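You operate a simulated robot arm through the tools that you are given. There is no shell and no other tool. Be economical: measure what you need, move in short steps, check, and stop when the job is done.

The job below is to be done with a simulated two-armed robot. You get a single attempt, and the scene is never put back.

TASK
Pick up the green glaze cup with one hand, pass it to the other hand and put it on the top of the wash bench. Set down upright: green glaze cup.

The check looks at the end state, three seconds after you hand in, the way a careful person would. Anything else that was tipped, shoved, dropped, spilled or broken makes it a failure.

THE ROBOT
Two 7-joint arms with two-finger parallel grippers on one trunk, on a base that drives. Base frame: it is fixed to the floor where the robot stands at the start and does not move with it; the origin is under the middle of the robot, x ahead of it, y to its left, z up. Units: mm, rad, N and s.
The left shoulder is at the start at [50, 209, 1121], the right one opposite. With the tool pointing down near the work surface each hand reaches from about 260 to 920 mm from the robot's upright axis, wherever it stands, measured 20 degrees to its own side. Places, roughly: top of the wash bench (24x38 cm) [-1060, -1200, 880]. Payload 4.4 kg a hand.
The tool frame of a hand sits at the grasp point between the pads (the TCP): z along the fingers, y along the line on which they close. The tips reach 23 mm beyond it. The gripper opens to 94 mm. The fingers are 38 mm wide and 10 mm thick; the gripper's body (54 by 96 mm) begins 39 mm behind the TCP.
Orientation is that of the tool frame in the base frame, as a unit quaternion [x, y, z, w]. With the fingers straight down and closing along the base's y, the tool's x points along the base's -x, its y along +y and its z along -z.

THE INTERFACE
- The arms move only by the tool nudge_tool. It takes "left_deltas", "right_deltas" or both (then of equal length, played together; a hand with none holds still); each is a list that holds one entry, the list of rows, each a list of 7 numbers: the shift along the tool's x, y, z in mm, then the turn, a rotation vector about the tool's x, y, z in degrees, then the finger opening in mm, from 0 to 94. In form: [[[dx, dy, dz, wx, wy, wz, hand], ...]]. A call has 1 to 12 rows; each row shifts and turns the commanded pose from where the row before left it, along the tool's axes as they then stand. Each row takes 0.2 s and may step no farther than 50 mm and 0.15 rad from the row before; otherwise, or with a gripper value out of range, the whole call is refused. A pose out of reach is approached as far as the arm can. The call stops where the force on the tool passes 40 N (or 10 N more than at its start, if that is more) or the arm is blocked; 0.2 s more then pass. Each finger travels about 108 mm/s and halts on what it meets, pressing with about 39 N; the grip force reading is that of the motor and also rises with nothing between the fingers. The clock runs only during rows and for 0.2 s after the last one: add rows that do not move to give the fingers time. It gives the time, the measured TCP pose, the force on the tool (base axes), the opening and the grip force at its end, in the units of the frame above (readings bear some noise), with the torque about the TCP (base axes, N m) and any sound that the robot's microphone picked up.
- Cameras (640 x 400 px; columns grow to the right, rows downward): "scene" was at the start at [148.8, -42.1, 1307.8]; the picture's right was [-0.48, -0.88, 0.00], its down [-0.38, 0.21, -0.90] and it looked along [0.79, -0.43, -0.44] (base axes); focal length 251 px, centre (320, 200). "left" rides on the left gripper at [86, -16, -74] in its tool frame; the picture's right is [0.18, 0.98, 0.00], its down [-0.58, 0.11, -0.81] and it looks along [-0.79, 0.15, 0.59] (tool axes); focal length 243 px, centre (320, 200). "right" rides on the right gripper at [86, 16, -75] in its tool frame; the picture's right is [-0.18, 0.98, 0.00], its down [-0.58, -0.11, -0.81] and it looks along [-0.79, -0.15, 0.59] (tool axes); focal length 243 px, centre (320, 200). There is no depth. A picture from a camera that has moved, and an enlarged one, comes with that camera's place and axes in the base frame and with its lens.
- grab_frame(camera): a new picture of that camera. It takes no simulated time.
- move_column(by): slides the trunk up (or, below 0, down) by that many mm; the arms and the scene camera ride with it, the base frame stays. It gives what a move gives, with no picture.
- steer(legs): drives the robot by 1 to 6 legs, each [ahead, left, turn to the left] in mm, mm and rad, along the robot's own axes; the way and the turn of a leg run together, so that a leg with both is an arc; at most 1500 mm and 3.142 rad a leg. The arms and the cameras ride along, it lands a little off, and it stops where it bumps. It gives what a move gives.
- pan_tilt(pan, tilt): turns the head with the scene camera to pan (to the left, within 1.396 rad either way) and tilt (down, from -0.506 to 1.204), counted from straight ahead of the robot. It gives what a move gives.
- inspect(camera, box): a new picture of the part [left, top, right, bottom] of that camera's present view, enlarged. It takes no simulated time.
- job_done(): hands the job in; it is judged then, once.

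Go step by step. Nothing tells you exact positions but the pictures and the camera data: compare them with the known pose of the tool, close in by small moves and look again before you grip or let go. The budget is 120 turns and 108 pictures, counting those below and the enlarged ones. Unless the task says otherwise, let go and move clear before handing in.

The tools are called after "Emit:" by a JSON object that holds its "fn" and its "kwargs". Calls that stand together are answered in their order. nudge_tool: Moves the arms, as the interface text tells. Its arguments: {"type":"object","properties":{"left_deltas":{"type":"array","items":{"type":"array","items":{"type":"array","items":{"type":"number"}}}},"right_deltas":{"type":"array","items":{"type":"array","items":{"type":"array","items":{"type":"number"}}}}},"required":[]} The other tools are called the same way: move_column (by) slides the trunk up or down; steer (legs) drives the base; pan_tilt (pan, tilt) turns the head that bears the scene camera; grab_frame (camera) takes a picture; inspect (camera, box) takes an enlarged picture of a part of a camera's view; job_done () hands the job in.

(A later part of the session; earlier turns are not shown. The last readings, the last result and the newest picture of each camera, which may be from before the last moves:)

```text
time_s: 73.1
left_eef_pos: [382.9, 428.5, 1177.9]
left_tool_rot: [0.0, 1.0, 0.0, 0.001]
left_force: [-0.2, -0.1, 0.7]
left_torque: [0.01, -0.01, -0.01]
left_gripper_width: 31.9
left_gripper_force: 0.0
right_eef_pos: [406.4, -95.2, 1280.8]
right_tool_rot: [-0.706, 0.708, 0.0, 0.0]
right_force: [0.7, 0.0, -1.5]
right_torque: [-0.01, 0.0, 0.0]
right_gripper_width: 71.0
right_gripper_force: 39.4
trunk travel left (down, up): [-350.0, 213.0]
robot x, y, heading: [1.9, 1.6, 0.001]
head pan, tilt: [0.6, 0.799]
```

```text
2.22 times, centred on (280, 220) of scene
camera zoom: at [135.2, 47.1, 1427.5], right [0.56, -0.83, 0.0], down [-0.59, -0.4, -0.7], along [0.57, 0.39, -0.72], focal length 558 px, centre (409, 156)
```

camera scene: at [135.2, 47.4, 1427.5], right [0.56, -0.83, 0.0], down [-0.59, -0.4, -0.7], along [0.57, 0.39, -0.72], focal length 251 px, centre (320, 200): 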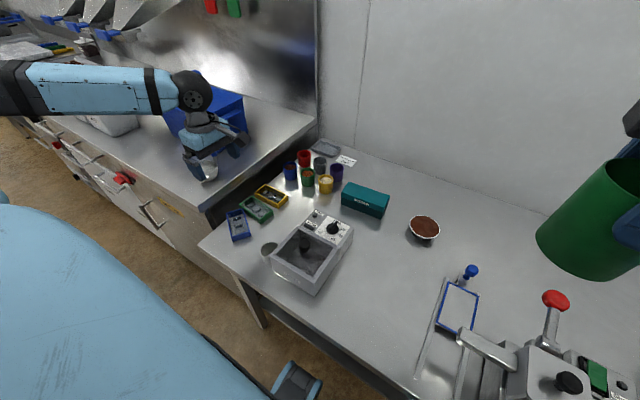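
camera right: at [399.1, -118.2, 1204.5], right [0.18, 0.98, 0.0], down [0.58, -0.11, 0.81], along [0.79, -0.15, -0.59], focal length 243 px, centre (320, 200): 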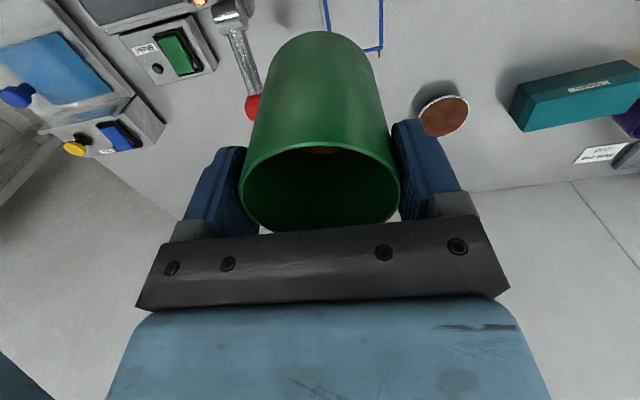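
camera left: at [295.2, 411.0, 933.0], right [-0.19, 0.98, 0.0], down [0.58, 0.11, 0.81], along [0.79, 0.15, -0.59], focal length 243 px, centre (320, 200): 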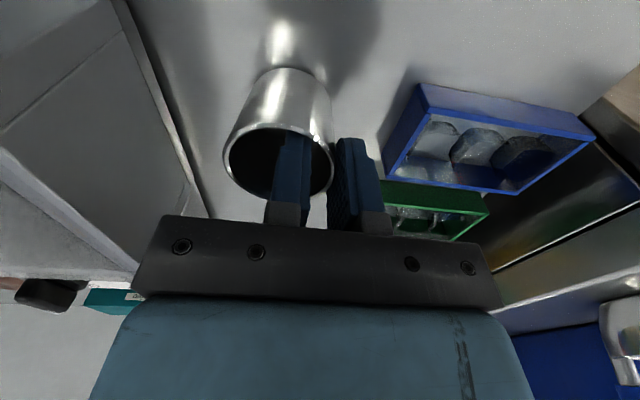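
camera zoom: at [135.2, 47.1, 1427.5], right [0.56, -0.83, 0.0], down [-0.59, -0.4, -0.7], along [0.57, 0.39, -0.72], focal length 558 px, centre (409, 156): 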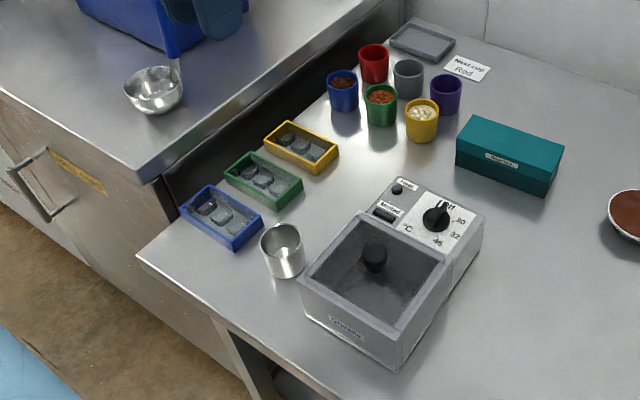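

Everything is back in a neat row. I'll verify against the original view from the same camera pose.

Emit:
{"fn": "nudge_tool", "kwargs": {"left_deltas": [[[0, 20, -45, 0, 0, 0, 60], [0, 20, -45, 0, 0, 0, 94], [0, 20, -45, 0, 0, 0, 94], [0, 0, -15, 0, 0, 0, 94], [0, 0, 0, 0, 0, 0, 94]]]}}

Emit:
{"fn": "move_column", "kwargs": {"by": -150}}

Emit:
{"fn": "pan_tilt", "kwargs": {"pan": 0.4, "tilt": 0.6}}

Emit:
{"fn": "inspect", "kwargs": {"camera": "scene", "box": [130, 160, 360, 310]}}

```text
time_s: 74.5
left_eef_pos: [375.0, 485.7, 1191.9]
left_tool_rot: [-0.001, 0.98, 0.001, -0.201]
left_force: [0.5, -0.5, -0.2]
left_torque: [0.0, 0.0, 0.04]
left_gripper_width: 94.0
left_gripper_force: 0.1
right_eef_pos: [406.4, -96.4, 1281.1]
right_tool_rot: [-0.707, 0.708, 0.001, 0.001]
right_force: [-0.6, -0.3, -2.4]
right_torque: [0.01, -0.02, 0.0]
right_gripper_width: 70.9
right_gripper_force: 38.7
trunk travel left (down, up): [-350.0, 213.0]
robot x, y, heading: [1.5, -1.4, 0.001]
head pan, tilt: [0.6, 0.799]
stopped in row 5 (left hand): the arm was blocked; the commanded pose is now the measured one
```

```text
time_s: 76.3
left_eef_pos: [375.6, 486.6, 1041.7]
left_tool_rot: [0.0, 0.979, 0.0, -0.202]
left_force: [0.9, 0.5, -0.3]
left_torque: [0.02, -0.01, 0.0]
left_gripper_width: 94.1
left_gripper_force: 0.1
right_eef_pos: [407.3, -94.2, 1131.3]
right_tool_rot: [0.707, -0.707, 0.001, 0.0]
right_force: [-0.5, -0.1, -1.1]
right_torque: [-0.01, -0.01, 0.0]
right_gripper_width: 71.2
right_gripper_force: 38.8
trunk travel left (down, up): [-200.0, 363.0]
robot x, y, heading: [2.1, -1.4, -0.005]
head pan, tilt: [0.6, 0.799]
```

```text
time_s: 77.0
left_eef_pos: [376.3, 488.0, 1040.0]
left_tool_rot: [-0.001, 0.98, -0.001, -0.201]
left_force: [0.5, 0.0, -1.5]
left_torque: [-0.04, 0.01, -0.02]
left_gripper_width: 94.0
left_gripper_force: 0.0
right_eef_pos: [408.1, -96.2, 1131.8]
right_tool_rot: [-0.707, 0.707, 0.0, 0.0]
right_force: [0.1, -1.1, -1.8]
right_torque: [0.0, -0.02, 0.0]
right_gripper_width: 71.0
right_gripper_force: 39.1
trunk travel left (down, up): [-200.0, 363.0]
robot x, y, heading: [-2.6, -1.6, 0.001]
head pan, tilt: [0.4, 0.6]
```

```text
2.67 times, centred on (245, 235) of scene
camera zoom: at [149.7, 36.5, 1294.4], right [0.39, -0.92, 0.0], down [-0.52, -0.22, -0.82], along [0.76, 0.32, -0.57], focal length 669 px, centre (520, 107)
```

zoom: 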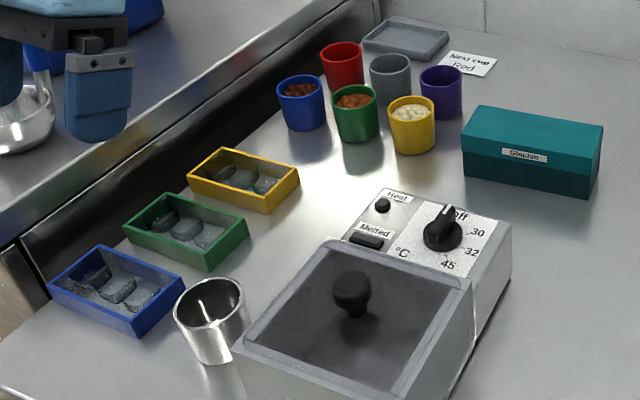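

The trays and beaker match the original view almost to the pixel. Now I'll back the robot 450 mm away from the table before the handover.

Emit:
{"fn": "steer", "kwargs": {"legs": [[-450, 0, 0]]}}

Emit:
{"fn": "grab_frame", "kwargs": {"camera": "scene"}}

```text
time_s: 79.7
left_eef_pos: [-72.8, 487.7, 1041.7]
left_tool_rot: [0.001, 0.98, 0.0, -0.201]
left_force: [0.5, 0.9, -1.3]
left_torque: [0.01, 0.01, -0.01]
left_gripper_width: 93.9
left_gripper_force: 0.1
right_eef_pos: [-43.9, -95.8, 1131.6]
right_tool_rot: [-0.706, 0.708, -0.001, 0.0]
right_force: [0.0, 0.5, -1.7]
right_torque: [0.01, -0.05, -0.03]
right_gripper_width: 70.9
right_gripper_force: 39.0
trunk travel left (down, up): [-200.0, 363.0]
robot x, y, heading: [-450.1, 4.2, -0.006]
head pan, tilt: [0.4, 0.6]
```

```text
41 pictures are left
camera scene: at [-301.4, 36.6, 1294.5], right [0.39, -0.92, 0.0], down [-0.52, -0.22, -0.83], along [0.76, 0.32, -0.56], focal length 251 px, centre (320, 200)
```

scene: 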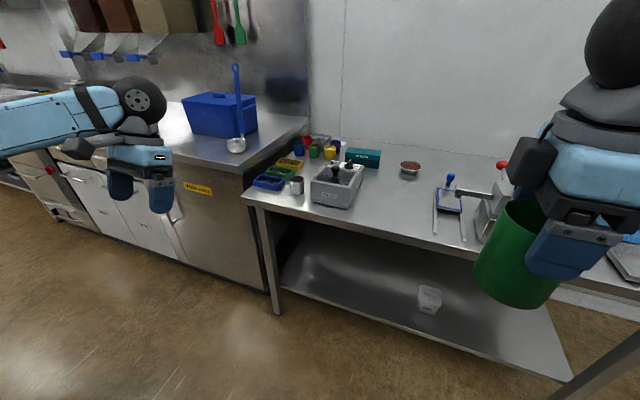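

There is free space now. I'll straighten the left hand and return it to its standoff position for the handover.

Emit:
{"fn": "nudge_tool", "kwargs": {"left_deltas": [[[0, 0, 0, 0, -7.8, 0, 94], [0, 0, 0, 0, -7.8, 0, 94], [0, 0, 0, 0, -7.6, 0, 94], [-21, -28, -12, 0, 0, 0, 94], [-21, -28, -12, 0, 0, 0, 94], [-21, -28, -12, 0, 0, 0, 94], [-21, -28, -12, 0, 0, 0, 94], [-21, -28, -12, 0, 0, 0, 94], [-20, -26, -10, 0, 0, 0, 94], [0, 0, 0, 0, 0, 0, 94]]]}}

Emit:
{"fn": "nudge_tool", "kwargs": {"left_deltas": [[[0, 0, 0, 0, 0, -8.2, 94], [0, 0, 0, 0, 0, -8.2, 94], [0, 0, 0, 0, 0, -8.2, 94], [0, 0, 0, 0, 0, -8.2, 94], [0, 0, 0, 0, 0, -8.2, 94], [0, 0, 0, 0, 0, -8.2, 94], [0, 0, 0, 0, 0, -8.2, 94], [0, 0, 0, 0, 0, -8.2, 94], [0, 0, 0, 0, 0, -8.2, 94], [0, 0, 0, 0, 0, -8.2, 94], [0, 0, 0, 0, 0, -8, 94], [0, 0, 0, 0, 0, 0, 94]]]}}

Emit:
{"fn": "nudge_tool", "kwargs": {"left_deltas": [[[0, 0, 0, 0, 8, 0, 94], [0, 0, 0, 0, 8, 0, 94], [0, 0, 0, 0, 8, 0, 94], [0, 0, 0, 0, 8, 0, 94], [0, 0, 0, 0, 8, 0, 94], [0, 0, 0, 0, 8, 0, 94], [0, 0, 0, 0, 8, 0, 94], [0, 0, 0, 0, 8, 0, 94], [0, 0, 0, 0, 8, 0, 94], [0, 0, 0, 0, 8, 0, 94], [0, 0, 0, 0, 0, 0, 94]]]}}

```text
time_s: 81.9
left_eef_pos: [51.0, 321.8, 1111.2]
left_tool_rot: [0.0, 1.0, 0.0, 0.0]
left_force: [-0.9, 0.7, 0.1]
left_torque: [-0.01, 0.02, -0.02]
left_gripper_width: 94.0
left_gripper_force: 0.1
right_eef_pos: [-43.4, -94.9, 1131.3]
right_tool_rot: [-0.706, 0.709, 0.0, 0.0]
right_force: [0.1, 0.3, -1.7]
right_torque: [0.02, 0.0, -0.03]
right_gripper_width: 70.9
right_gripper_force: 39.0
trunk travel left (down, up): [-200.0, 363.0]
robot x, y, heading: [-453.0, 3.3, -0.008]
head pan, tilt: [0.4, 0.6]
```

```text
time_s: 84.5
left_eef_pos: [52.2, 319.8, 1112.0]
left_tool_rot: [-0.707, 0.707, -0.001, 0.001]
left_force: [0.2, -0.3, 0.2]
left_torque: [0.01, -0.02, 0.02]
left_gripper_width: 94.1
left_gripper_force: 0.0
right_eef_pos: [-43.4, -94.9, 1131.6]
right_tool_rot: [-0.706, 0.708, 0.0, 0.0]
right_force: [0.3, -0.3, -0.7]
right_torque: [-0.01, 0.03, 0.01]
right_gripper_width: 71.0
right_gripper_force: 38.9
trunk travel left (down, up): [-200.0, 363.0]
robot x, y, heading: [-450.7, 4.6, -0.003]
head pan, tilt: [0.4, 0.6]
```

```text
time_s: 86.9
left_eef_pos: [51.1, 319.9, 1110.9]
left_tool_rot: [0.541, -0.541, 0.455, 0.455]
left_force: [0.4, 0.5, 0.3]
left_torque: [-0.02, -0.01, 0.0]
left_gripper_width: 93.8
left_gripper_force: 0.1
right_eef_pos: [-43.3, -95.0, 1130.9]
right_tool_rot: [-0.706, 0.708, 0.0, 0.0]
right_force: [-0.2, -0.3, -1.2]
right_torque: [0.01, 0.01, 0.05]
right_gripper_width: 70.8
right_gripper_force: 38.7
trunk travel left (down, up): [-200.0, 363.0]
robot x, y, heading: [-453.4, 2.7, -0.004]
head pan, tilt: [0.4, 0.6]
```

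Emit:
{"fn": "nudge_tool", "kwargs": {"left_deltas": [[[4.6, 10.5, 33.5, 0, 0, 0, 94], [4.6, 10.5, 33.5, 0, 0, 0, 94], [4.6, 10.5, 33.5, 0, 0, 0, 94], [4.6, 10.5, 33.5, 0, 0, 0, 94], [4.6, 10.5, 33.5, 0, 0, 0, 94], [4.6, 10.5, 33.5, 0, 0, 0, 94], [4.6, 10.5, 33.5, 0, 0, 0, 94], [4.6, 10.5, 33.5, 0, 0, 0, 94], [4.6, 10.5, 33.5, 0, 0, 0, 94], [0, 0, 0, 0, 0, 0, 94]]]}}

Emit:
{"fn": "pan_tilt", "kwargs": {"pan": 0.0, "tilt": 0.55}}

Emit:
{"fn": "grab_frame", "kwargs": {"camera": "scene"}}

```text
time_s: 89.1
left_eef_pos: [-43.7, 18.1, 1100.1]
left_tool_rot: [-0.541, 0.542, -0.453, -0.455]
left_force: [-0.4, -0.5, 0.1]
left_torque: [0.0, -0.01, 0.0]
left_gripper_width: 94.1
left_gripper_force: 0.1
right_eef_pos: [-43.1, -94.9, 1132.9]
right_tool_rot: [-0.707, 0.708, -0.001, 0.0]
right_force: [0.3, 0.0, -2.2]
right_torque: [-0.03, -0.01, 0.01]
right_gripper_width: 71.1
right_gripper_force: 38.8
trunk travel left (down, up): [-200.0, 363.0]
robot x, y, heading: [-450.2, -1.1, -0.005]
head pan, tilt: [0.4, 0.6]
```

```text
time_s: 90.0
left_eef_pos: [-43.6, 17.0, 1099.0]
left_tool_rot: [-0.541, 0.542, -0.454, -0.455]
left_force: [0.3, 0.2, -0.4]
left_torque: [0.0, 0.02, -0.01]
left_gripper_width: 94.1
left_gripper_force: 0.1
right_eef_pos: [-43.0, -94.3, 1131.2]
right_tool_rot: [-0.706, 0.709, -0.001, 0.0]
right_force: [-0.1, -0.3, -1.8]
right_torque: [0.0, 0.04, 0.0]
right_gripper_width: 70.8
right_gripper_force: 39.6
trunk travel left (down, up): [-200.0, 363.0]
robot x, y, heading: [-450.8, -0.4, -0.005]
head pan, tilt: [0.0, 0.55]
```

```text
40 pictures are left
camera scene: at [-292.7, 2.3, 1298.9], right [0.0, -1.0, 0.0], down [-0.52, 0.0, -0.85], along [0.85, 0.0, -0.52], focal length 251 px, centre (320, 200)
```

scene: 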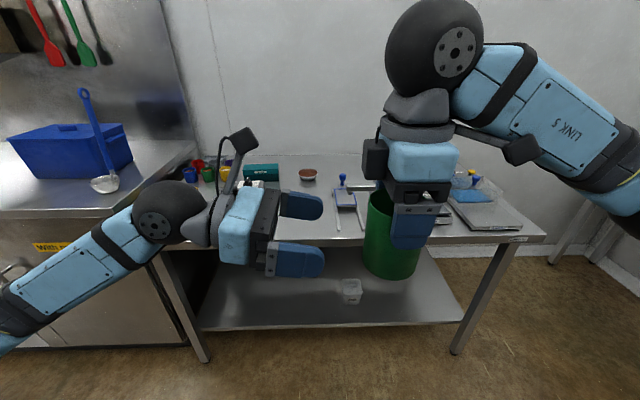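

No lean this time. I'll approach 65 mm, then check.

Emit:
{"fn": "nudge_tool", "kwargs": {"left_deltas": [[[0, 0, 20, 0, 0, 0, 94], [0, 0, 20, 0, 0, 0, 94], [0, 0, 15, 0, 0, 0, 94], [0, 0, 10, 0, 0, 0, 94], [0, 0, 0, 0, 0, 0, 94]]]}}

Emit:
{"fn": "inspect", "kwargs": {"camera": "scene", "box": [200, 80, 480, 300]}}

Emit:
{"fn": "grab_frame", "kwargs": {"camera": "left"}}

```text
time_s: 91.2
left_eef_pos: [-44.5, -46.2, 1090.0]
left_tool_rot: [-0.541, 0.542, -0.454, -0.455]
left_force: [-0.4, -0.3, 0.1]
left_torque: [0.0, 0.05, 0.04]
left_gripper_width: 94.1
left_gripper_force: 0.0
right_eef_pos: [-43.7, -95.3, 1130.4]
right_tool_rot: [-0.706, 0.708, 0.0, -0.001]
right_force: [0.3, -0.3, -2.1]
right_torque: [0.02, 0.02, 0.0]
right_gripper_width: 71.0
right_gripper_force: 38.8
trunk travel left (down, up): [-200.0, 363.0]
robot x, y, heading: [-448.2, 2.4, -0.005]
head pan, tilt: [0.0, 0.55]
```

```text
1.82 times, centred on (340, 190) of scene
camera zoom: at [-292.7, 2.3, 1299.0], right [0.0, -1.0, 0.0], down [-0.52, 0.0, -0.85], along [0.85, 0.0, -0.52], focal length 456 px, centre (284, 218)
```

zoom: 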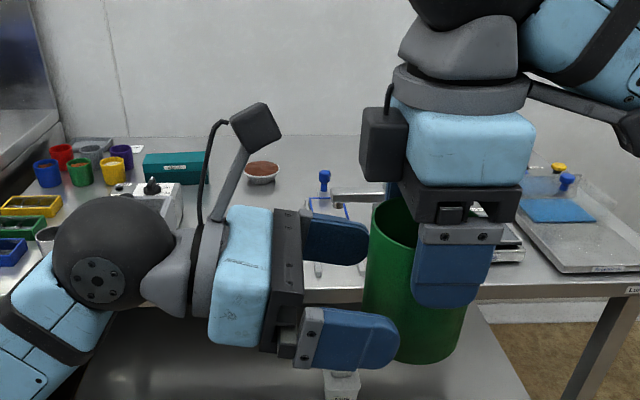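

```text
38 pictures are left
camera left: at [-27.1, 11.0, 1187.4], right [-0.98, -0.03, 0.18], down [-0.11, 0.9, -0.43], along [-0.15, -0.44, -0.88], focal length 243 px, centre (320, 200)
```

left: 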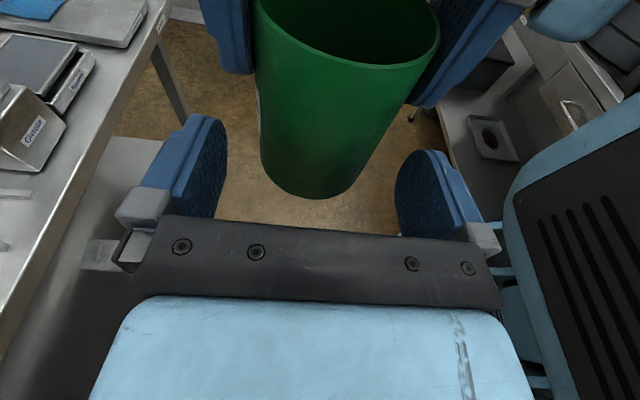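

Clearances look right and the cup is centred between the left fingers. I'll make the final 37 mm approach.

Emit:
{"fn": "nudge_tool", "kwargs": {"left_deltas": [[[0, 0, 14, 0, 0, 0, 94], [-1, 0, 12, 0, 0, 0, 94], [0, 0, 11, 0, 0, 0, 94], [0, 0, 0, 0, 0, 0, 94]]]}}

Emit:
{"fn": "inspect", "kwargs": {"camera": "scene", "box": [240, 100, 480, 300]}}

Emit:
{"fn": "grab_frame", "kwargs": {"camera": "left"}}

```text
time_s: 92.2
left_eef_pos: [-43.9, -82.6, 1081.3]
left_tool_rot: [-0.541, 0.542, -0.454, -0.455]
left_force: [0.0, -0.7, 0.2]
left_torque: [-0.01, -0.02, -0.02]
left_gripper_width: 93.9
left_gripper_force: 0.0
right_eef_pos: [-44.0, -94.7, 1129.8]
right_tool_rot: [-0.706, 0.708, 0.0, 0.0]
right_force: [0.0, -1.0, -2.1]
right_torque: [0.0, -0.01, -0.02]
right_gripper_width: 71.1
right_gripper_force: 38.6
trunk travel left (down, up): [-200.0, 363.0]
robot x, y, heading: [-449.0, 3.8, -0.005]
head pan, tilt: [0.0, 0.55]
```

```text
2.00 times, centred on (360, 200) of scene
camera zoom: at [-292.7, 2.4, 1299.0], right [0.0, -1.0, 0.0], down [-0.52, 0.0, -0.85], along [0.85, 0.0, -0.52], focal length 502 px, centre (240, 200)
```

zoom: 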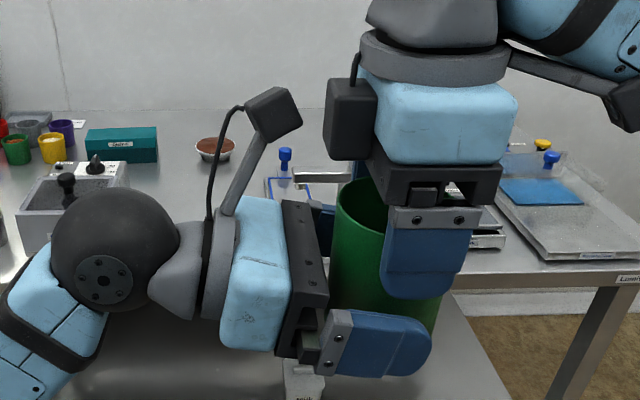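

```text
36 pictures are left
camera left: at [-27.4, -25.2, 1179.3], right [-0.98, -0.03, 0.18], down [-0.11, 0.9, -0.43], along [-0.15, -0.45, -0.88], focal length 243 px, centre (320, 200)
```

left: 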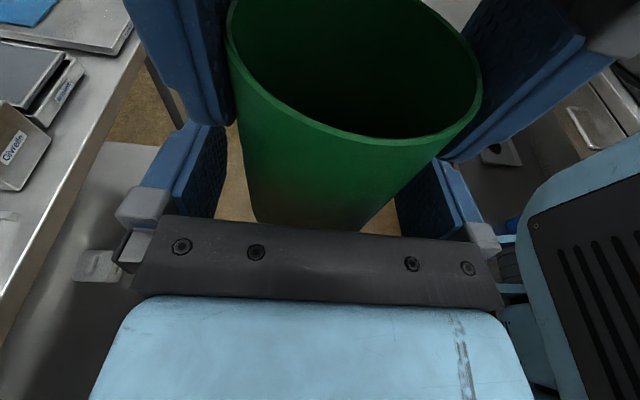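

Everything is clear. I'll close the left fingers on the lower cup, with the right still holding.

Emit:
{"fn": "nudge_tool", "kwargs": {"left_deltas": [[[0, 0, 0, 0, 0, 0, 84], [0, 0, 0, 0, 0, 0, 77], [0, 0, 0, 0, 0, 0, 72], [0, 0, 0, 0, 0, 0, 66], [0, 0, 0, 0, 0, 0, 60], [0, 0, 0, 0, 0, 0, 60]]]}}

Emit:
{"fn": "inspect", "kwargs": {"camera": "scene", "box": [240, 100, 480, 300]}}

```text
time_s: 93.6
left_eef_pos: [-43.5, -82.8, 1080.5]
left_tool_rot: [-0.541, 0.542, -0.454, -0.455]
left_force: [-2.5, 0.7, -0.5]
left_torque: [-0.04, -0.28, 0.03]
left_gripper_width: 70.6
left_gripper_force: 38.7
right_eef_pos: [-43.3, -95.3, 1131.8]
right_tool_rot: [-0.706, 0.708, 0.0, 0.001]
right_force: [1.7, 0.8, -0.1]
right_torque: [0.01, 0.18, -0.05]
right_gripper_width: 71.0
right_gripper_force: 39.1
trunk travel left (down, up): [-200.0, 363.0]
robot x, y, heading: [-449.4, 2.8, 0.001]
head pan, tilt: [0.0, 0.55]
```

```text
2.00 times, centred on (360, 200) of scene
camera zoom: at [-292.7, 2.2, 1299.0], right [0.0, -1.0, 0.0], down [-0.52, 0.0, -0.85], along [0.85, 0.0, -0.52], focal length 502 px, centre (240, 200)
```

zoom: 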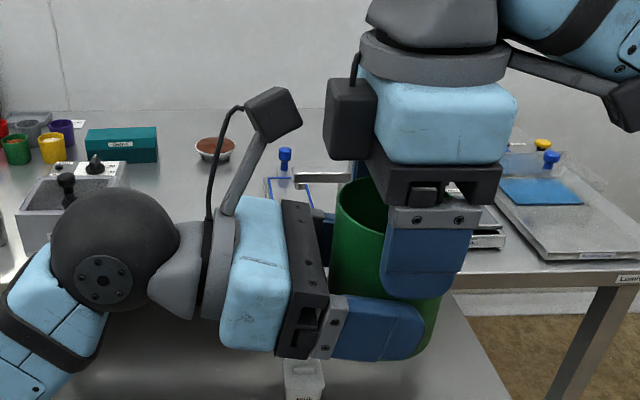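

Both hands grip at 71 mm with little side force. I'll open the right hand and lift it straight off.

Emit:
{"fn": "nudge_tool", "kwargs": {"right_deltas": [[[0, 0, 0, 0, 0, 0, 76], [0, 0, 0, 0, 0, 0, 84], [0, 0, 0, 0, 0, 0, 90], [0, 0, 0, 0, 0, 0, 90], [0, 0, -10, 0, 0, 0, 90], [0, 0, -20, 0, 0, 0, 90], [0, 0, -30, 0, 0, 0, 90], [0, 0, -30, 0, 0, 0, 90], [0, 0, -20, 0, 0, 0, 90], [0, 0, 0, 0, 0, 0, 90]]]}}

Emit:
{"fn": "grab_frame", "kwargs": {"camera": "scene"}}

```text
time_s: 95.8
left_eef_pos: [-43.4, -83.2, 1081.1]
left_tool_rot: [-0.541, 0.542, -0.454, -0.455]
left_force: [-0.4, -0.8, 0.4]
left_torque: [0.02, -0.02, 0.03]
left_gripper_width: 70.6
left_gripper_force: 39.0
right_eef_pos: [-54.8, -90.9, 1237.8]
right_tool_rot: [-0.705, 0.71, 0.001, -0.001]
right_force: [-0.1, -0.1, -0.2]
right_torque: [-0.01, -0.01, 0.02]
right_gripper_width: 90.0
right_gripper_force: 0.1
right hand out of reach, approached as far as the arm can: row 8, 9
trunk travel left (down, up): [-200.0, 363.0]
robot x, y, heading: [-453.4, -1.7, -0.003]
head pan, tilt: [0.0, 0.55]
```

```text
34 pictures are left
camera scene: at [-292.5, 2.0, 1298.9], right [0.0, -1.0, 0.0], down [-0.52, 0.0, -0.85], along [0.85, 0.0, -0.52], focal length 251 px, centre (320, 200)
```

scene: 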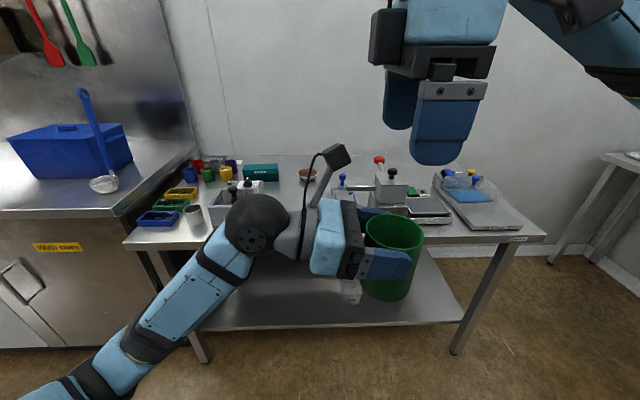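

The cup is now in the left hand. I'll move the right hand away to its own side and look towards the wash bench.

Emit:
{"fn": "nudge_tool", "kwargs": {"right_deltas": [[[30, 0, 0, 0, 0, 0, 90], [40, 0, 0, 0, 0, 4, 90], [40, 0, 0, 0, 0, 8, 90], [40, 0, 0, 0, 0, 8, 90], [40, 0, 0, 0, 0, 8, 90], [20, 0, 0, 0, 0, 8, 90], [10, 0, 0, 0, 0, 8, 90], [0, 0, 0, 0, 0, 8, 90], [0, 0, 0, 0, 0, 8, 90], [0, 0, 0, 0, 0, 8, 90], [0, 0, 0, 0, 0, 8, 90], [0, 0, 0, 0, 0, 8, 90]]]}}

Emit:
{"fn": "pan_tilt", "kwargs": {"pan": -1.39, "tilt": 0.45}}

Emit:
{"fn": "grab_frame", "kwargs": {"camera": "scene"}}

```text
time_s: 98.4
left_eef_pos: [-44.3, -83.3, 1081.6]
left_tool_rot: [-0.541, 0.542, -0.454, -0.455]
left_force: [0.4, -0.1, -0.2]
left_torque: [0.04, 0.01, 0.02]
left_gripper_width: 70.6
left_gripper_force: 39.0
right_eef_pos: [-106.7, -298.1, 1235.9]
right_tool_rot: [-0.05, 0.999, -0.001, 0.0]
right_force: [0.6, -0.1, 0.1]
right_torque: [0.0, -0.01, -0.01]
right_gripper_width: 90.2
right_gripper_force: 0.1
right hand out of reach, approached as far as the arm can: row 1
trunk travel left (down, up): [-200.0, 363.0]
robot x, y, heading: [-450.2, 2.7, -0.002]
head pan, tilt: [0.0, 0.55]
```

```text
time_s: 99.9
left_eef_pos: [-42.6, -83.1, 1082.1]
left_tool_rot: [0.542, -0.542, 0.454, 0.455]
left_force: [-0.3, -0.2, -0.4]
left_torque: [0.04, -0.01, 0.0]
left_gripper_width: 71.0
left_gripper_force: 39.3
right_eef_pos: [-105.7, -296.9, 1235.8]
right_tool_rot: [-0.05, 0.999, 0.0, 0.0]
right_force: [0.0, 0.2, 0.0]
right_torque: [0.01, 0.01, 0.01]
right_gripper_width: 89.9
right_gripper_force: 0.0
trunk travel left (down, up): [-200.0, 363.0]
robot x, y, heading: [-453.8, 1.1, -0.003]
head pan, tilt: [-1.389, 0.45]
```

```text
33 pictures are left
camera scene: at [-366.1, -88.0, 1308.0], right [-0.98, -0.18, 0.0], down [-0.08, 0.43, -0.9], along [0.16, -0.89, -0.44], focal length 251 px, centre (320, 200)
```

scene: 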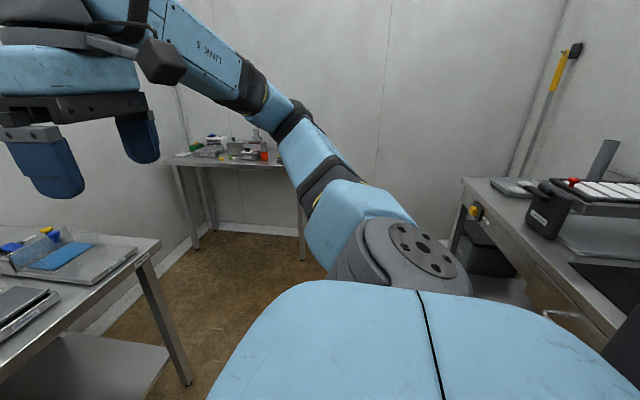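

The wash bench is part of a counter along x ≈ -850 on my right. I'll centre in the aisle and turn right 90° for a proper look.

Emit:
{"fn": "steer", "kwargs": {"legs": [[120, 0, 0], [0, 0, -1.571]]}}

Emit:
{"fn": "pan_tilt", "kwargs": {"pan": -0.75, "tilt": 0.35}}

Emit:
{"fn": "grab_frame", "kwargs": {"camera": "scene"}}

```text
time_s: 105.0
left_eef_pos: [-411.0, -407.0, 1080.6]
left_tool_rot: [-0.003, 0.766, -0.002, -0.643]
left_force: [0.1, -0.3, 0.2]
left_torque: [0.02, -0.03, -0.02]
left_gripper_width: 70.8
left_gripper_force: 39.1
right_eef_pos: [-625.6, -346.8, 1235.1]
right_tool_rot: [0.667, 0.745, -0.001, 0.0]
right_force: [0.3, 0.1, 0.4]
right_torque: [0.01, 0.0, 0.0]
right_gripper_width: 89.9
right_gripper_force: 0.0
trunk travel left (down, up): [-200.0, 363.0]
robot x, y, heading: [-330.6, 0.6, -1.568]
head pan, tilt: [-1.389, 0.45]
```

```text
time_s: 106.0
left_eef_pos: [-411.2, -407.9, 1080.2]
left_tool_rot: [-0.003, 0.766, -0.002, -0.642]
left_force: [0.2, 0.4, 0.1]
left_torque: [0.0, -0.05, 0.03]
left_gripper_width: 70.7
left_gripper_force: 38.8
right_eef_pos: [-625.7, -346.7, 1233.7]
right_tool_rot: [0.667, 0.745, 0.0, 0.0]
right_force: [0.7, 0.7, -0.9]
right_torque: [-0.01, 0.03, -0.01]
right_gripper_width: 90.0
right_gripper_force: 0.1
trunk travel left (down, up): [-200.0, 363.0]
robot x, y, heading: [-333.0, 1.5, -1.567]
head pan, tilt: [-0.75, 0.351]
```

```text
32 pictures are left
camera scene: at [-392.8, -133.6, 1317.2], right [-0.73, 0.68, 0.0], down [0.23, 0.25, -0.94], along [-0.64, -0.69, -0.34], focal length 251 px, centre (320, 200)
```

scene: 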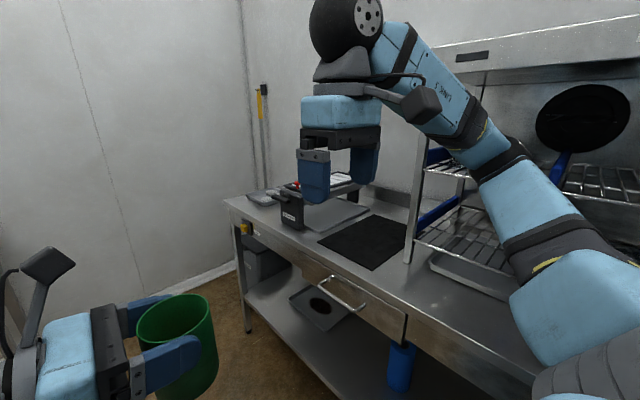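

Emit:
{"fn": "inspect", "kwargs": {"camera": "scene", "box": [215, 160, 415, 285]}}

```text
3.20 times, centred on (315, 222) of scene
camera zoom: at [-392.8, -133.6, 1317.2], right [-0.73, 0.68, 0.0], down [0.23, 0.25, -0.94], along [-0.64, -0.69, -0.34], focal length 803 px, centre (336, 128)
```

zoom: 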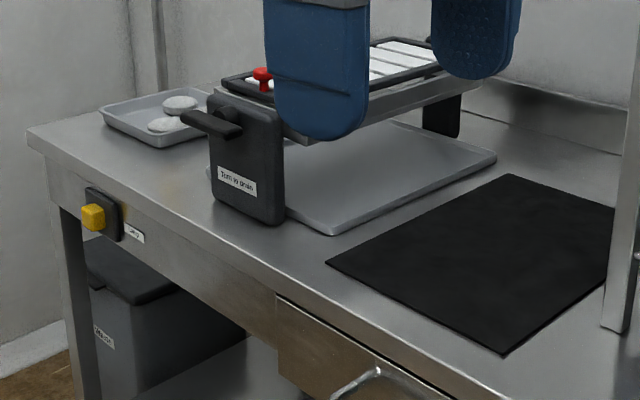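

Emit:
{"fn": "inspect", "kwargs": {"camera": "scene", "box": [225, 180, 295, 240]}}

Emit:
{"fn": "inspect", "kwargs": {"camera": "right", "box": [0, 0, 640, 400]}}

```text
6.67 times, centred on (260, 210) of scene
camera zoom: at [-392.8, -133.6, 1317.2], right [-0.73, 0.68, 0.0], down [0.23, 0.25, -0.94], along [-0.64, -0.69, -0.34], focal length 1673 px, centre (720, 133)
```

zoom: 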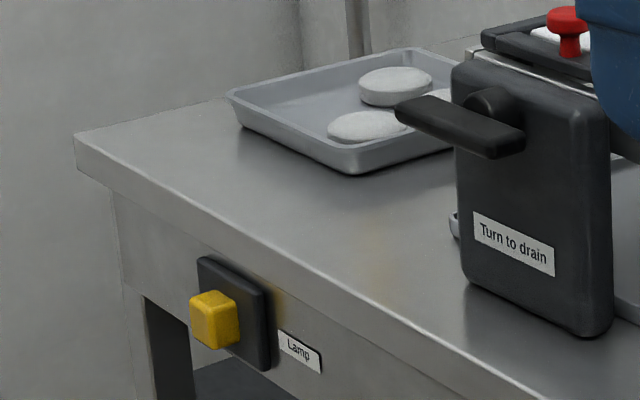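

```text
1.00 times, centred on (320, 200) of right (not enlarged: the box is as wide or as high as the picture)
camera zoom: at [-619.3, -259.7, 1309.3], right [1.0, -0.08, 0.0], down [-0.04, -0.59, 0.81], along [-0.06, -0.8, -0.59], focal length 243 px, centre (320, 200)
```

zoom: 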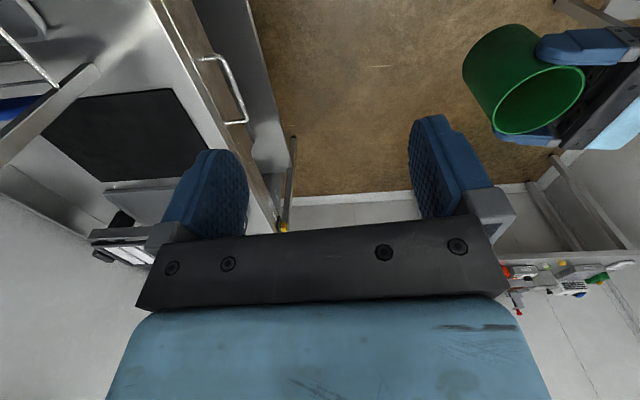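

The free strip on the wash bench end lies in front of the tray with the white discs, around x ≈ -905, y ≈ -1200, with the front edge near x ≈ -850. I'll extend the left hand forward a bit and then yaw it to point straight ahead, keeping the cup level.

Emit:
{"fn": "nudge_tool", "kwargs": {"left_deltas": [[[-5.2, -30, -29.6, 0, 0, 0, 60], [-5.2, -30, -29.6, 0, 0, 0, 60], [-5.2, -30, -29.6, 0, 0, 0, 60], [-5.2, -30, -29.6, 0, 0, 0, 60], [-5.2, -30, -29.6, 0, 0, 0, 60], [0, 0, 0, 0, 0, 0, 60]]]}}

Emit:
{"fn": "nudge_tool", "kwargs": {"left_deltas": [[[0, 0, 0, 4, 0, -0.7, 60], [0, 0, 0, 7, 0, -1.23, 60], [0, 0, 0, 7, 0, -1.23, 60], [0, 0, 0, 7, 0, -1.23, 60], [0, 0, 0, 7, 0, -1.23, 60], [0, 0, 0, 7, 0, -1.23, 60], [0, 0, 0, 4, 0, -0.7, 60], [0, 0, 0, 0, 0, 0, 60]]]}}

Emit:
{"fn": "pan_tilt", "kwargs": {"pan": 0.2, "tilt": 0.5}}

Emit:
{"fn": "grab_frame", "kwargs": {"camera": "scene"}}

```text
time_s: 107.4
left_eef_pos: [-258.5, -555.2, 1081.1]
left_tool_rot: [-0.003, 0.766, -0.002, -0.643]
left_force: [0.4, -0.6, 0.6]
left_torque: [-0.02, -0.04, 0.01]
left_gripper_width: 70.8
left_gripper_force: 38.8
right_eef_pos: [-626.3, -346.9, 1236.3]
right_tool_rot: [0.668, 0.745, 0.0, 0.0]
right_force: [0.2, -0.3, -0.1]
right_torque: [0.02, 0.01, -0.03]
right_gripper_width: 90.1
right_gripper_force: 0.0
trunk travel left (down, up): [-200.0, 363.0]
robot x, y, heading: [-335.8, -6.5, -1.564]
head pan, tilt: [-0.75, 0.351]
```

```text
time_s: 109.2
left_eef_pos: [-259.1, -556.1, 1079.6]
left_tool_rot: [-0.289, 0.71, -0.242, -0.595]
left_force: [-0.3, 0.8, 1.2]
left_torque: [-0.03, 0.03, -0.01]
left_gripper_width: 70.8
left_gripper_force: 39.1
right_eef_pos: [-625.9, -345.7, 1235.5]
right_tool_rot: [0.668, 0.745, 0.001, 0.0]
right_force: [-0.1, -0.7, -0.1]
right_torque: [0.03, 0.01, 0.0]
right_gripper_width: 89.8
right_gripper_force: 0.2
trunk travel left (down, up): [-200.0, 363.0]
robot x, y, heading: [-329.2, -0.9, -1.565]
head pan, tilt: [-0.75, 0.351]
```

```text
time_s: 110.4
left_eef_pos: [-259.1, -555.9, 1080.0]
left_tool_rot: [-0.287, 0.71, -0.241, -0.596]
left_force: [-0.3, -0.3, -0.8]
left_torque: [-0.01, -0.03, 0.01]
left_gripper_width: 70.7
left_gripper_force: 38.8
right_eef_pos: [-626.6, -347.0, 1236.8]
right_tool_rot: [0.668, 0.745, 0.0, 0.0]
right_force: [-0.2, -0.3, 0.0]
right_torque: [0.03, 0.0, 0.0]
right_gripper_width: 90.3
right_gripper_force: 0.0
trunk travel left (down, up): [-200.0, 363.0]
robot x, y, heading: [-328.6, 2.5, -1.568]
head pan, tilt: [0.201, 0.499]
```

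```text
28 pictures are left
camera scene: at [-311.0, -154.3, 1303.5], right [-0.98, -0.2, 0.0], down [-0.1, 0.47, -0.88], along [0.18, -0.86, -0.48], focal length 251 px, centre (320, 200)
```

scene: 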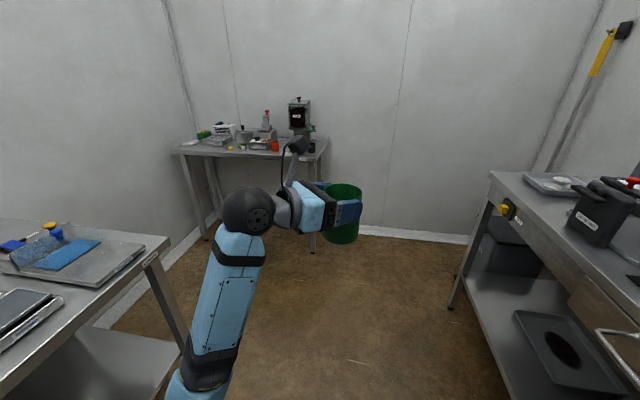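

Works well. I'll finish the yaw so the hand points straight ahead of the robot, then drive down the aisle.

Emit:
{"fn": "nudge_tool", "kwargs": {"left_deltas": [[[0, 0, 0, 4, 0, -0.7, 60], [0, 0, 0, 7, 0, -1.23, 60], [0, 0, 0, 7, 0, -1.23, 60], [0, 0, 0, 7, 0, -1.23, 60], [0, 0, 0, 7, 0, -1.23, 60], [0, 0, 0, 7, 0, -1.23, 60], [0, 0, 0, 5, 0, -0.9, 60], [0, 0, 0, 2.5, 0, -0.44, 60], [0, 0, 0, 0, 0, 0, 60]]]}}

Emit:
{"fn": "steer", "kwargs": {"legs": [[600, 0, 0], [525, 0, 0]]}}

```text
time_s: 111.5
left_eef_pos: [-210.6, -574.2, 1085.7]
left_tool_rot: [-0.415, 0.636, -0.453, -0.467]
left_force: [0.3, 0.6, 0.2]
left_torque: [0.04, -0.02, 0.02]
left_gripper_width: 70.8
left_gripper_force: 39.3
right_eef_pos: [-625.3, -347.4, 1236.1]
right_tool_rot: [0.667, 0.745, 0.0, -0.001]
right_force: [-0.4, -0.5, 0.9]
right_torque: [0.04, 0.03, 0.0]
right_gripper_width: 90.0
right_gripper_force: 0.1
trunk travel left (down, up): [-200.0, 363.0]
robot x, y, heading: [-334.3, -0.8, -1.568]
head pan, tilt: [0.201, 0.499]
stopped in row 5 (left hand): the arm was blocked; the commanded pose is now the measured one
```

```text
time_s: 117.6
left_eef_pos: [-202.5, -1699.6, 1084.7]
left_tool_rot: [-0.416, 0.635, -0.453, -0.467]
left_force: [-0.5, -1.0, -0.1]
left_torque: [0.07, -0.01, -0.02]
left_gripper_width: 70.5
left_gripper_force: 39.0
right_eef_pos: [-616.0, -1472.4, 1234.9]
right_tool_rot: [0.667, 0.745, 0.0, 0.0]
right_force: [0.5, 0.3, 0.5]
right_torque: [0.03, 0.01, -0.03]
right_gripper_width: 90.0
right_gripper_force: 0.1
trunk travel left (down, up): [-200.0, 363.0]
robot x, y, heading: [-320.3, -1126.5, -1.561]
head pan, tilt: [0.201, 0.499]
```

The wrist hit a limit in that last turn and left the cup leaning about 11°. I'll level it right away by rotating back to a 58° yaw.

Emit:
{"fn": "nudge_tool", "kwargs": {"left_deltas": [[[0, 0, 0, -4.75, 0.15, -1.93, 60], [0, 0, 0, -4.75, 0.15, -1.93, 60], [0, 0, 0, -4.75, 0.15, -1.93, 60], [0, 0, 0, -4.75, 0.15, -1.93, 60], [0, 0, 0, 0, 0, 0, 60]]]}}

Emit:
{"fn": "grab_frame", "kwargs": {"camera": "left"}}

Emit:
{"fn": "grab_frame", "kwargs": {"camera": "scene"}}

```text
time_s: 118.3
left_eef_pos: [-158.1, -1709.5, 1060.5]
left_tool_rot: [-0.385, 0.684, -0.42, -0.456]
left_force: [0.6, 0.2, -0.4]
left_torque: [0.03, 0.01, 0.0]
left_gripper_width: 71.0
left_gripper_force: 39.1
right_eef_pos: [-615.2, -1472.6, 1235.8]
right_tool_rot: [0.667, 0.745, 0.0, 0.0]
right_force: [1.4, 0.6, -0.1]
right_torque: [-0.02, 0.01, -0.01]
right_gripper_width: 89.9
right_gripper_force: 0.1
trunk travel left (down, up): [-200.0, 363.0]
robot x, y, heading: [-323.3, -1125.0, -1.565]
head pan, tilt: [0.201, 0.499]
stopped in row 3 (left hand): the arm was blocked; the commanded pose is now the measured one
```

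```text
27 pictures are left
camera left: at [-145.8, -1659.1, 1164.6], right [-0.95, 0.32, -0.04], down [0.31, 0.87, -0.39], along [-0.09, -0.38, -0.92], focal length 243 px, centre (320, 200)
```

left: 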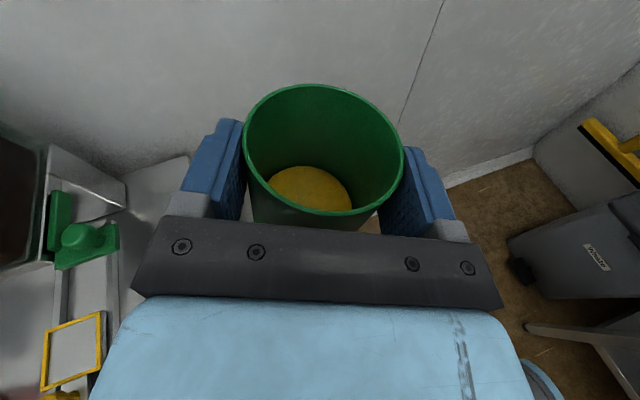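

```text
26 pictures are left
camera scene: at [-301.3, -1279.9, 1303.5], right [-0.98, -0.21, 0.0], down [-0.1, 0.47, -0.88], along [0.18, -0.86, -0.48], focal length 251 px, centre (320, 200)
```

scene: 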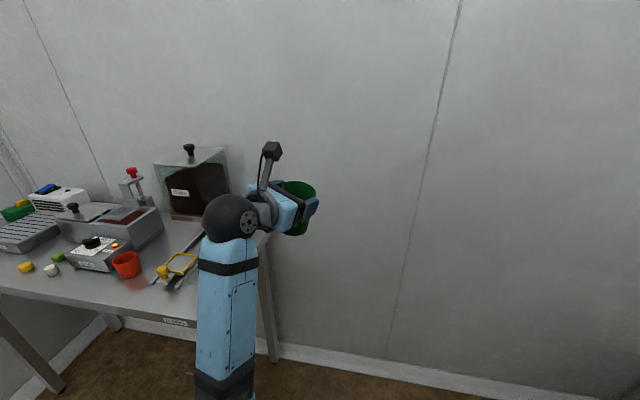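

The arm is too close to the far bench and its dispenser here. I'll back straight up the way I came before doing anything else, then check that bench.

Emit:
{"fn": "steer", "kwargs": {"legs": [[-500, 0, 0]]}}

Emit:
{"fn": "inspect", "kwargs": {"camera": "scene", "box": [120, 80, 400, 280]}}

```text
time_s: 121.2
left_eef_pos: [-161.0, -1210.4, 1061.8]
left_tool_rot: [-0.387, 0.683, -0.421, -0.455]
left_force: [0.1, -0.5, -0.2]
left_torque: [0.02, -0.02, 0.0]
left_gripper_width: 70.8
left_gripper_force: 39.2
right_eef_pos: [-618.4, -976.0, 1235.6]
right_tool_rot: [0.665, 0.747, 0.0, 0.0]
right_force: [0.5, 0.5, -0.1]
right_torque: [0.0, -0.01, 0.0]
right_gripper_width: 89.9
right_gripper_force: 0.1
trunk travel left (down, up): [-200.0, 363.0]
robot x, y, heading: [-326.0, -626.1, -1.556]
head pan, tilt: [0.201, 0.499]
```

```text
2.00 times, centred on (260, 180) of scene
camera zoom: at [-305.3, -780.8, 1303.6], right [-0.98, -0.21, 0.0], down [-0.1, 0.47, -0.88], along [0.18, -0.86, -0.48], focal length 502 px, centre (440, 240)
```

zoom: 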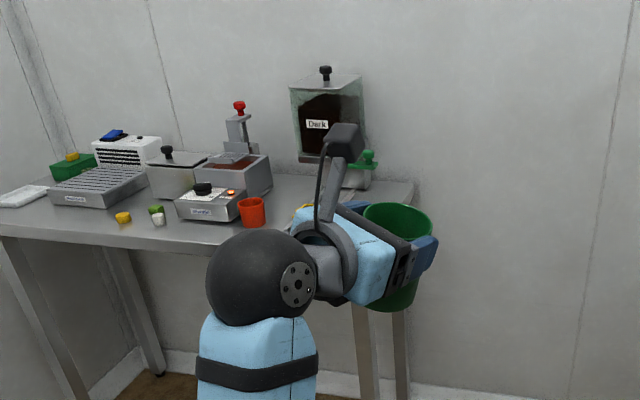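

The hand is clear. I'll bring the left hand back to its earlier good pose (43° yaw), which levels the cup.

Emit:
{"fn": "nudge_tool", "kwargs": {"left_deltas": [[[6.6, 17.8, 4.3, -5.56, 1.31, -1.42, 60], [6.6, 17.8, 4.3, -5.56, 1.31, -1.42, 60], [6.6, 17.8, 4.3, -5.56, 1.31, -1.42, 60], [6.6, 17.8, 4.3, -5.56, 1.31, -1.42, 60], [6.6, 17.8, 4.3, -5.56, 1.31, -1.42, 60], [0, 0, 0, 0, 0, 0, 60]]]}}

Emit:
{"fn": "inspect", "kwargs": {"camera": "scene", "box": [160, 80, 440, 280]}}

```text
time_s: 122.0
left_eef_pos: [-158.4, -1213.8, 1041.6]
left_tool_rot: [-0.336, 0.731, -0.377, -0.458]
left_force: [-0.1, 0.2, -0.7]
left_torque: [0.0, 0.01, 0.0]
left_gripper_width: 70.4
left_gripper_force: 38.8
right_eef_pos: [-619.1, -975.1, 1235.5]
right_tool_rot: [0.665, 0.747, 0.0, 0.0]
right_force: [0.0, 0.2, -0.3]
right_torque: [0.0, 0.02, -0.02]
right_gripper_width: 90.0
right_gripper_force: 0.0
trunk travel left (down, up): [-200.0, 363.0]
robot x, y, heading: [-328.9, -628.4, -1.56]
head pan, tilt: [0.201, 0.499]
stopped in row 3 (left hand): the arm was blocked; the commanded pose is now the measured one
```

```text
2.00 times, centred on (300, 180) of scene
camera zoom: at [-305.2, -781.3, 1303.5], right [-0.98, -0.21, 0.0], down [-0.1, 0.47, -0.88], along [0.18, -0.86, -0.48], focal length 502 px, centre (360, 240)
```

zoom: 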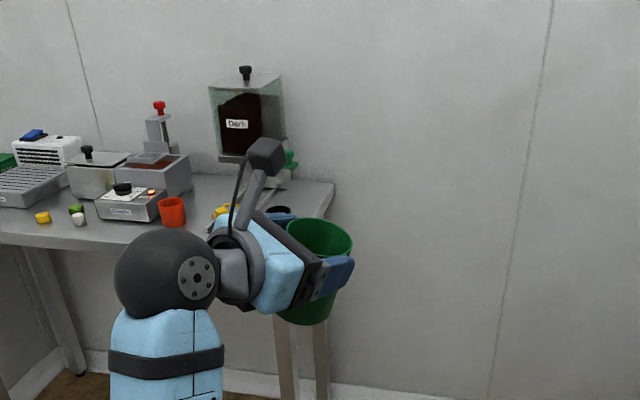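

Still blocked, and the lean has grown to 16°, though everything on the far bench is upright. I need to see what is blocking the left arm.

Emit:
{"fn": "pan_tilt", "kwargs": {"pan": 0.55, "tilt": 1.0}}

Emit:
{"fn": "grab_frame", "kwargs": {"camera": "scene"}}

```text
time_s: 122.9
left_eef_pos: [-158.0, -1215.2, 1041.7]
left_tool_rot: [-0.336, 0.731, -0.378, -0.458]
left_force: [-0.3, -0.2, 0.5]
left_torque: [0.0, -0.01, 0.02]
left_gripper_width: 70.6
left_gripper_force: 38.7
right_eef_pos: [-619.3, -976.4, 1236.6]
right_tool_rot: [0.665, 0.747, 0.0, 0.001]
right_force: [0.4, 0.3, -0.4]
right_torque: [0.0, 0.01, -0.01]
right_gripper_width: 89.8
right_gripper_force: 0.1
trunk travel left (down, up): [-200.0, 363.0]
robot x, y, heading: [-325.6, -628.6, -1.561]
head pan, tilt: [0.55, 1.0]
```

```text
23 pictures are left
camera scene: at [-287.3, -751.3, 1262.5], right [-0.85, -0.53, 0.0], down [-0.45, 0.71, -0.54], along [0.29, -0.46, -0.84], focal length 251 px, centre (320, 200)
```

scene: 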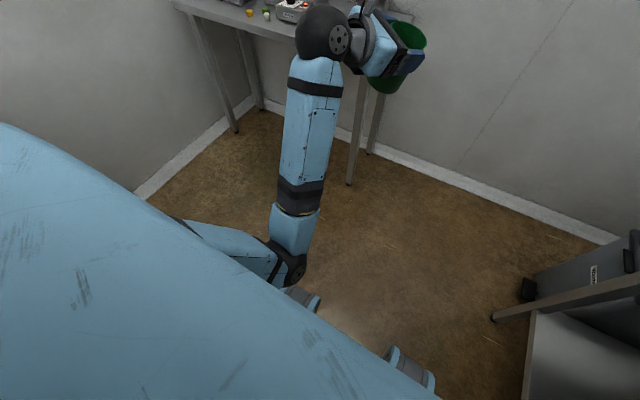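

The elbow is tucked in against the robot's own front. I'll raise and extend the hand a little to free it, without changing orientation.

Emit:
{"fn": "nudge_tool", "kwargs": {"left_deltas": [[[15, -7, 2, 0, 0, 0, 60], [26, -13, 4, 0, 0, 0, 60], [26, -13, 4, 0, 0, 0, 60], [26, -13, 4, 0, 0, 0, 60], [0, 0, 0, 0, 0, 0, 60]]]}}

```text
time_s: 124.3
left_eef_pos: [-129.4, -1267.5, 1128.8]
left_tool_rot: [-0.345, 0.735, -0.4, -0.426]
left_force: [-0.4, 0.9, -2.0]
left_torque: [0.0, 0.0, 0.0]
left_gripper_width: 70.5
left_gripper_force: 38.6
right_eef_pos: [-618.0, -975.3, 1236.4]
right_tool_rot: [0.666, 0.746, 0.0, 0.001]
right_force: [-0.1, -0.4, -0.3]
right_torque: [0.02, 0.04, -0.04]
right_gripper_width: 90.0
right_gripper_force: 0.0
trunk travel left (down, up): [-200.0, 363.0]
robot x, y, heading: [-324.1, -628.8, -1.563]
head pan, tilt: [0.55, 1.0]
stopped in row 5 (left hand): the arm was blocked; the commanded pose is now the measured one
```

Freed partly. I'll back up for more room, then extend the hand forward and rotate in small steps.

Emit:
{"fn": "steer", "kwargs": {"legs": [[-250, 0, 0]]}}

Emit:
{"fn": "nudge_tool", "kwargs": {"left_deltas": [[[5, -10, 25, 0, 0, 0, 60], [5, -10, 25, 0, 0, 0, 60], [5, -10, 25, 0, 0, 0, 60], [0, 0, 0, 0, 0, 0, 60]]]}}

Emit:
{"fn": "nudge_tool", "kwargs": {"left_deltas": [[[0, 0, 0, -1, 2, -4, 60], [0, 0, 0, -1, 2, -4, 60], [0, 0, 0, -1, 2, -4, 60], [0, 0, 0, 0, 0, 0, 60]]]}}

Emit:
{"fn": "grab_frame", "kwargs": {"camera": "scene"}}

```text
time_s: 126.1
left_eef_pos: [-131.5, -1019.0, 1129.8]
left_tool_rot: [-0.343, 0.736, -0.399, -0.426]
left_force: [0.6, 0.5, -1.2]
left_torque: [0.03, 0.05, -0.01]
left_gripper_width: 70.7
left_gripper_force: 39.5
right_eef_pos: [-621.5, -727.0, 1236.0]
right_tool_rot: [0.666, 0.746, 0.0, 0.0]
right_force: [0.3, 1.4, -1.3]
right_torque: [-0.05, 0.01, 0.01]
right_gripper_width: 90.2
right_gripper_force: 0.1
trunk travel left (down, up): [-200.0, 363.0]
robot x, y, heading: [-326.2, -377.1, -1.563]
head pan, tilt: [0.55, 1.0]
```

```text
time_s: 127.1
left_eef_pos: [-121.4, -1102.0, 1126.2]
left_tool_rot: [-0.347, 0.736, -0.41, -0.413]
left_force: [0.4, 0.0, -2.0]
left_torque: [0.01, 0.04, 0.01]
left_gripper_width: 70.8
left_gripper_force: 39.4
right_eef_pos: [-621.0, -726.6, 1236.4]
right_tool_rot: [0.665, 0.747, 0.0, 0.0]
right_force: [0.0, 0.1, -0.3]
right_torque: [0.0, 0.02, 0.03]
right_gripper_width: 89.9
right_gripper_force: 0.0
trunk travel left (down, up): [-200.0, 363.0]
robot x, y, heading: [-332.1, -378.8, -1.562]
head pan, tilt: [0.55, 1.0]
```

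```text
time_s: 128.1
left_eef_pos: [-120.1, -1102.4, 1129.7]
left_tool_rot: [-0.389, 0.682, -0.364, -0.502]
left_force: [-0.7, -0.2, -2.2]
left_torque: [0.02, 0.0, -0.05]
left_gripper_width: 70.5
left_gripper_force: 39.0
right_eef_pos: [-621.9, -727.5, 1236.8]
right_tool_rot: [0.665, 0.746, 0.001, 0.0]
right_force: [-1.5, -0.2, -0.2]
right_torque: [0.02, 0.03, -0.01]
right_gripper_width: 89.9
right_gripper_force: 0.1
trunk travel left (down, up): [-200.0, 363.0]
robot x, y, heading: [-329.3, -380.2, -1.556]
head pan, tilt: [0.55, 1.0]
```

```text
22 pictures are left
camera scene: at [-290.1, -502.6, 1262.4], right [-0.85, -0.53, 0.0], down [-0.45, 0.71, -0.54], along [0.29, -0.46, -0.84], focal length 251 px, centre (320, 200)
```

scene: 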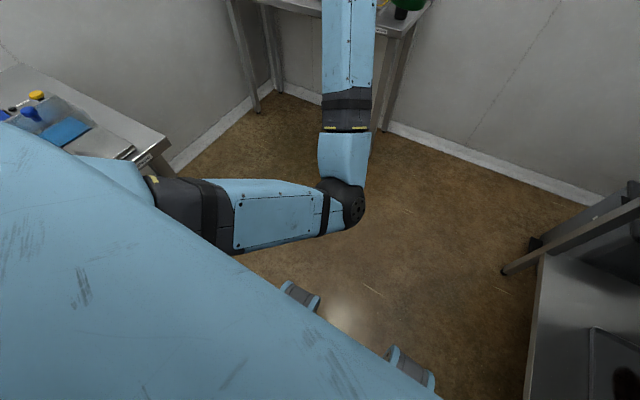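

The arm is free now and nearly level. I'll finish levelling, then turn part-way right and drive towards the bench end.

Emit:
{"fn": "nudge_tool", "kwargs": {"left_deltas": [[[0, 0, 0, 0.25, 1.7, -3.2, 60], [0, 0, 0, 0.25, 1.7, -3.2, 60], [0, 0, 0, 0, 0, 0, 60]]]}}

Emit:
{"fn": "steer", "kwargs": {"legs": [[0, 0, -0.5], [290, 154, 0]]}}

Emit:
{"fn": "pan_tilt", "kwargs": {"pan": -0.25, "tilt": 0.5}}

Emit:
{"fn": "grab_frame", "kwargs": {"camera": "scene"}}

```text
time_s: 128.9
left_eef_pos: [-119.6, -1103.8, 1140.2]
left_tool_rot: [-0.415, 0.639, -0.355, -0.542]
left_force: [1.3, 0.2, -1.2]
left_torque: [0.04, -0.01, 0.0]
left_gripper_width: 70.6
left_gripper_force: 38.8
right_eef_pos: [-620.8, -726.7, 1235.2]
right_tool_rot: [0.665, 0.747, 0.0, 0.0]
right_force: [-0.4, -0.1, -0.1]
right_torque: [0.02, -0.01, 0.0]
right_gripper_width: 90.1
right_gripper_force: 0.0
trunk travel left (down, up): [-200.0, 363.0]
robot x, y, heading: [-330.9, -376.5, -1.559]
head pan, tilt: [0.55, 1.0]
```

```text
time_s: 130.2
left_eef_pos: [-261.7, -1135.0, 1136.5]
left_tool_rot: [-0.346, 0.68, -0.298, -0.574]
left_force: [1.1, -0.2, -1.7]
left_torque: [-0.01, -0.02, -0.08]
left_gripper_width: 70.8
left_gripper_force: 38.6
right_eef_pos: [-670.9, -664.2, 1238.2]
right_tool_rot: [0.734, 0.679, -0.002, -0.008]
right_force: [-0.4, 0.2, -0.2]
right_torque: [-0.02, 0.0, 0.0]
right_gripper_width: 90.0
right_gripper_force: 0.0
trunk travel left (down, up): [-200.0, 363.0]
robot x, y, heading: [-321.9, -380.0, -1.768]
head pan, tilt: [0.55, 1.0]
stopped in leg 1: the robot was blocked; the commanded pose is now the measured one
```

```text
time_s: 131.3
left_eef_pos: [-260.4, -1136.4, 1133.6]
left_tool_rot: [-0.346, 0.679, -0.294, -0.577]
left_force: [0.5, 0.2, -1.2]
left_torque: [0.02, 0.01, 0.01]
left_gripper_width: 70.7
left_gripper_force: 38.9
right_eef_pos: [-666.0, -665.3, 1238.5]
right_tool_rot: [0.737, 0.676, -0.004, -0.01]
right_force: [-0.5, 0.4, -0.4]
right_torque: [-0.03, 0.03, -0.02]
right_gripper_width: 89.8
right_gripper_force: 0.1
trunk travel left (down, up): [-200.0, 363.0]
robot x, y, heading: [-324.6, -377.3, -1.775]
head pan, tilt: [-0.25, 0.499]
```

```text
21 pictures are left
camera scene: at [-362.2, -530.0, 1302.7], right [-0.9, 0.44, 0.02], down [0.2, 0.44, -0.88], along [-0.39, -0.79, -0.48], focal length 251 px, centre (320, 200)
```

scene: 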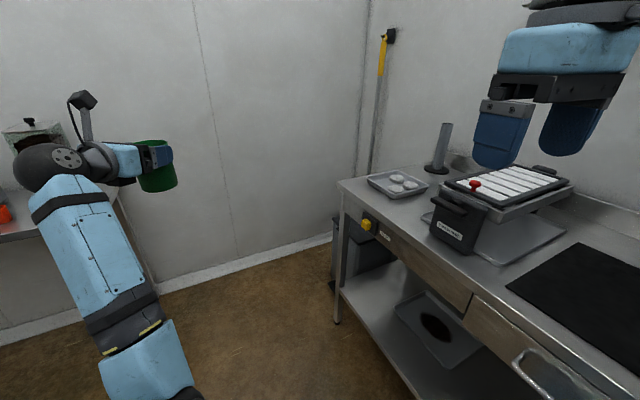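

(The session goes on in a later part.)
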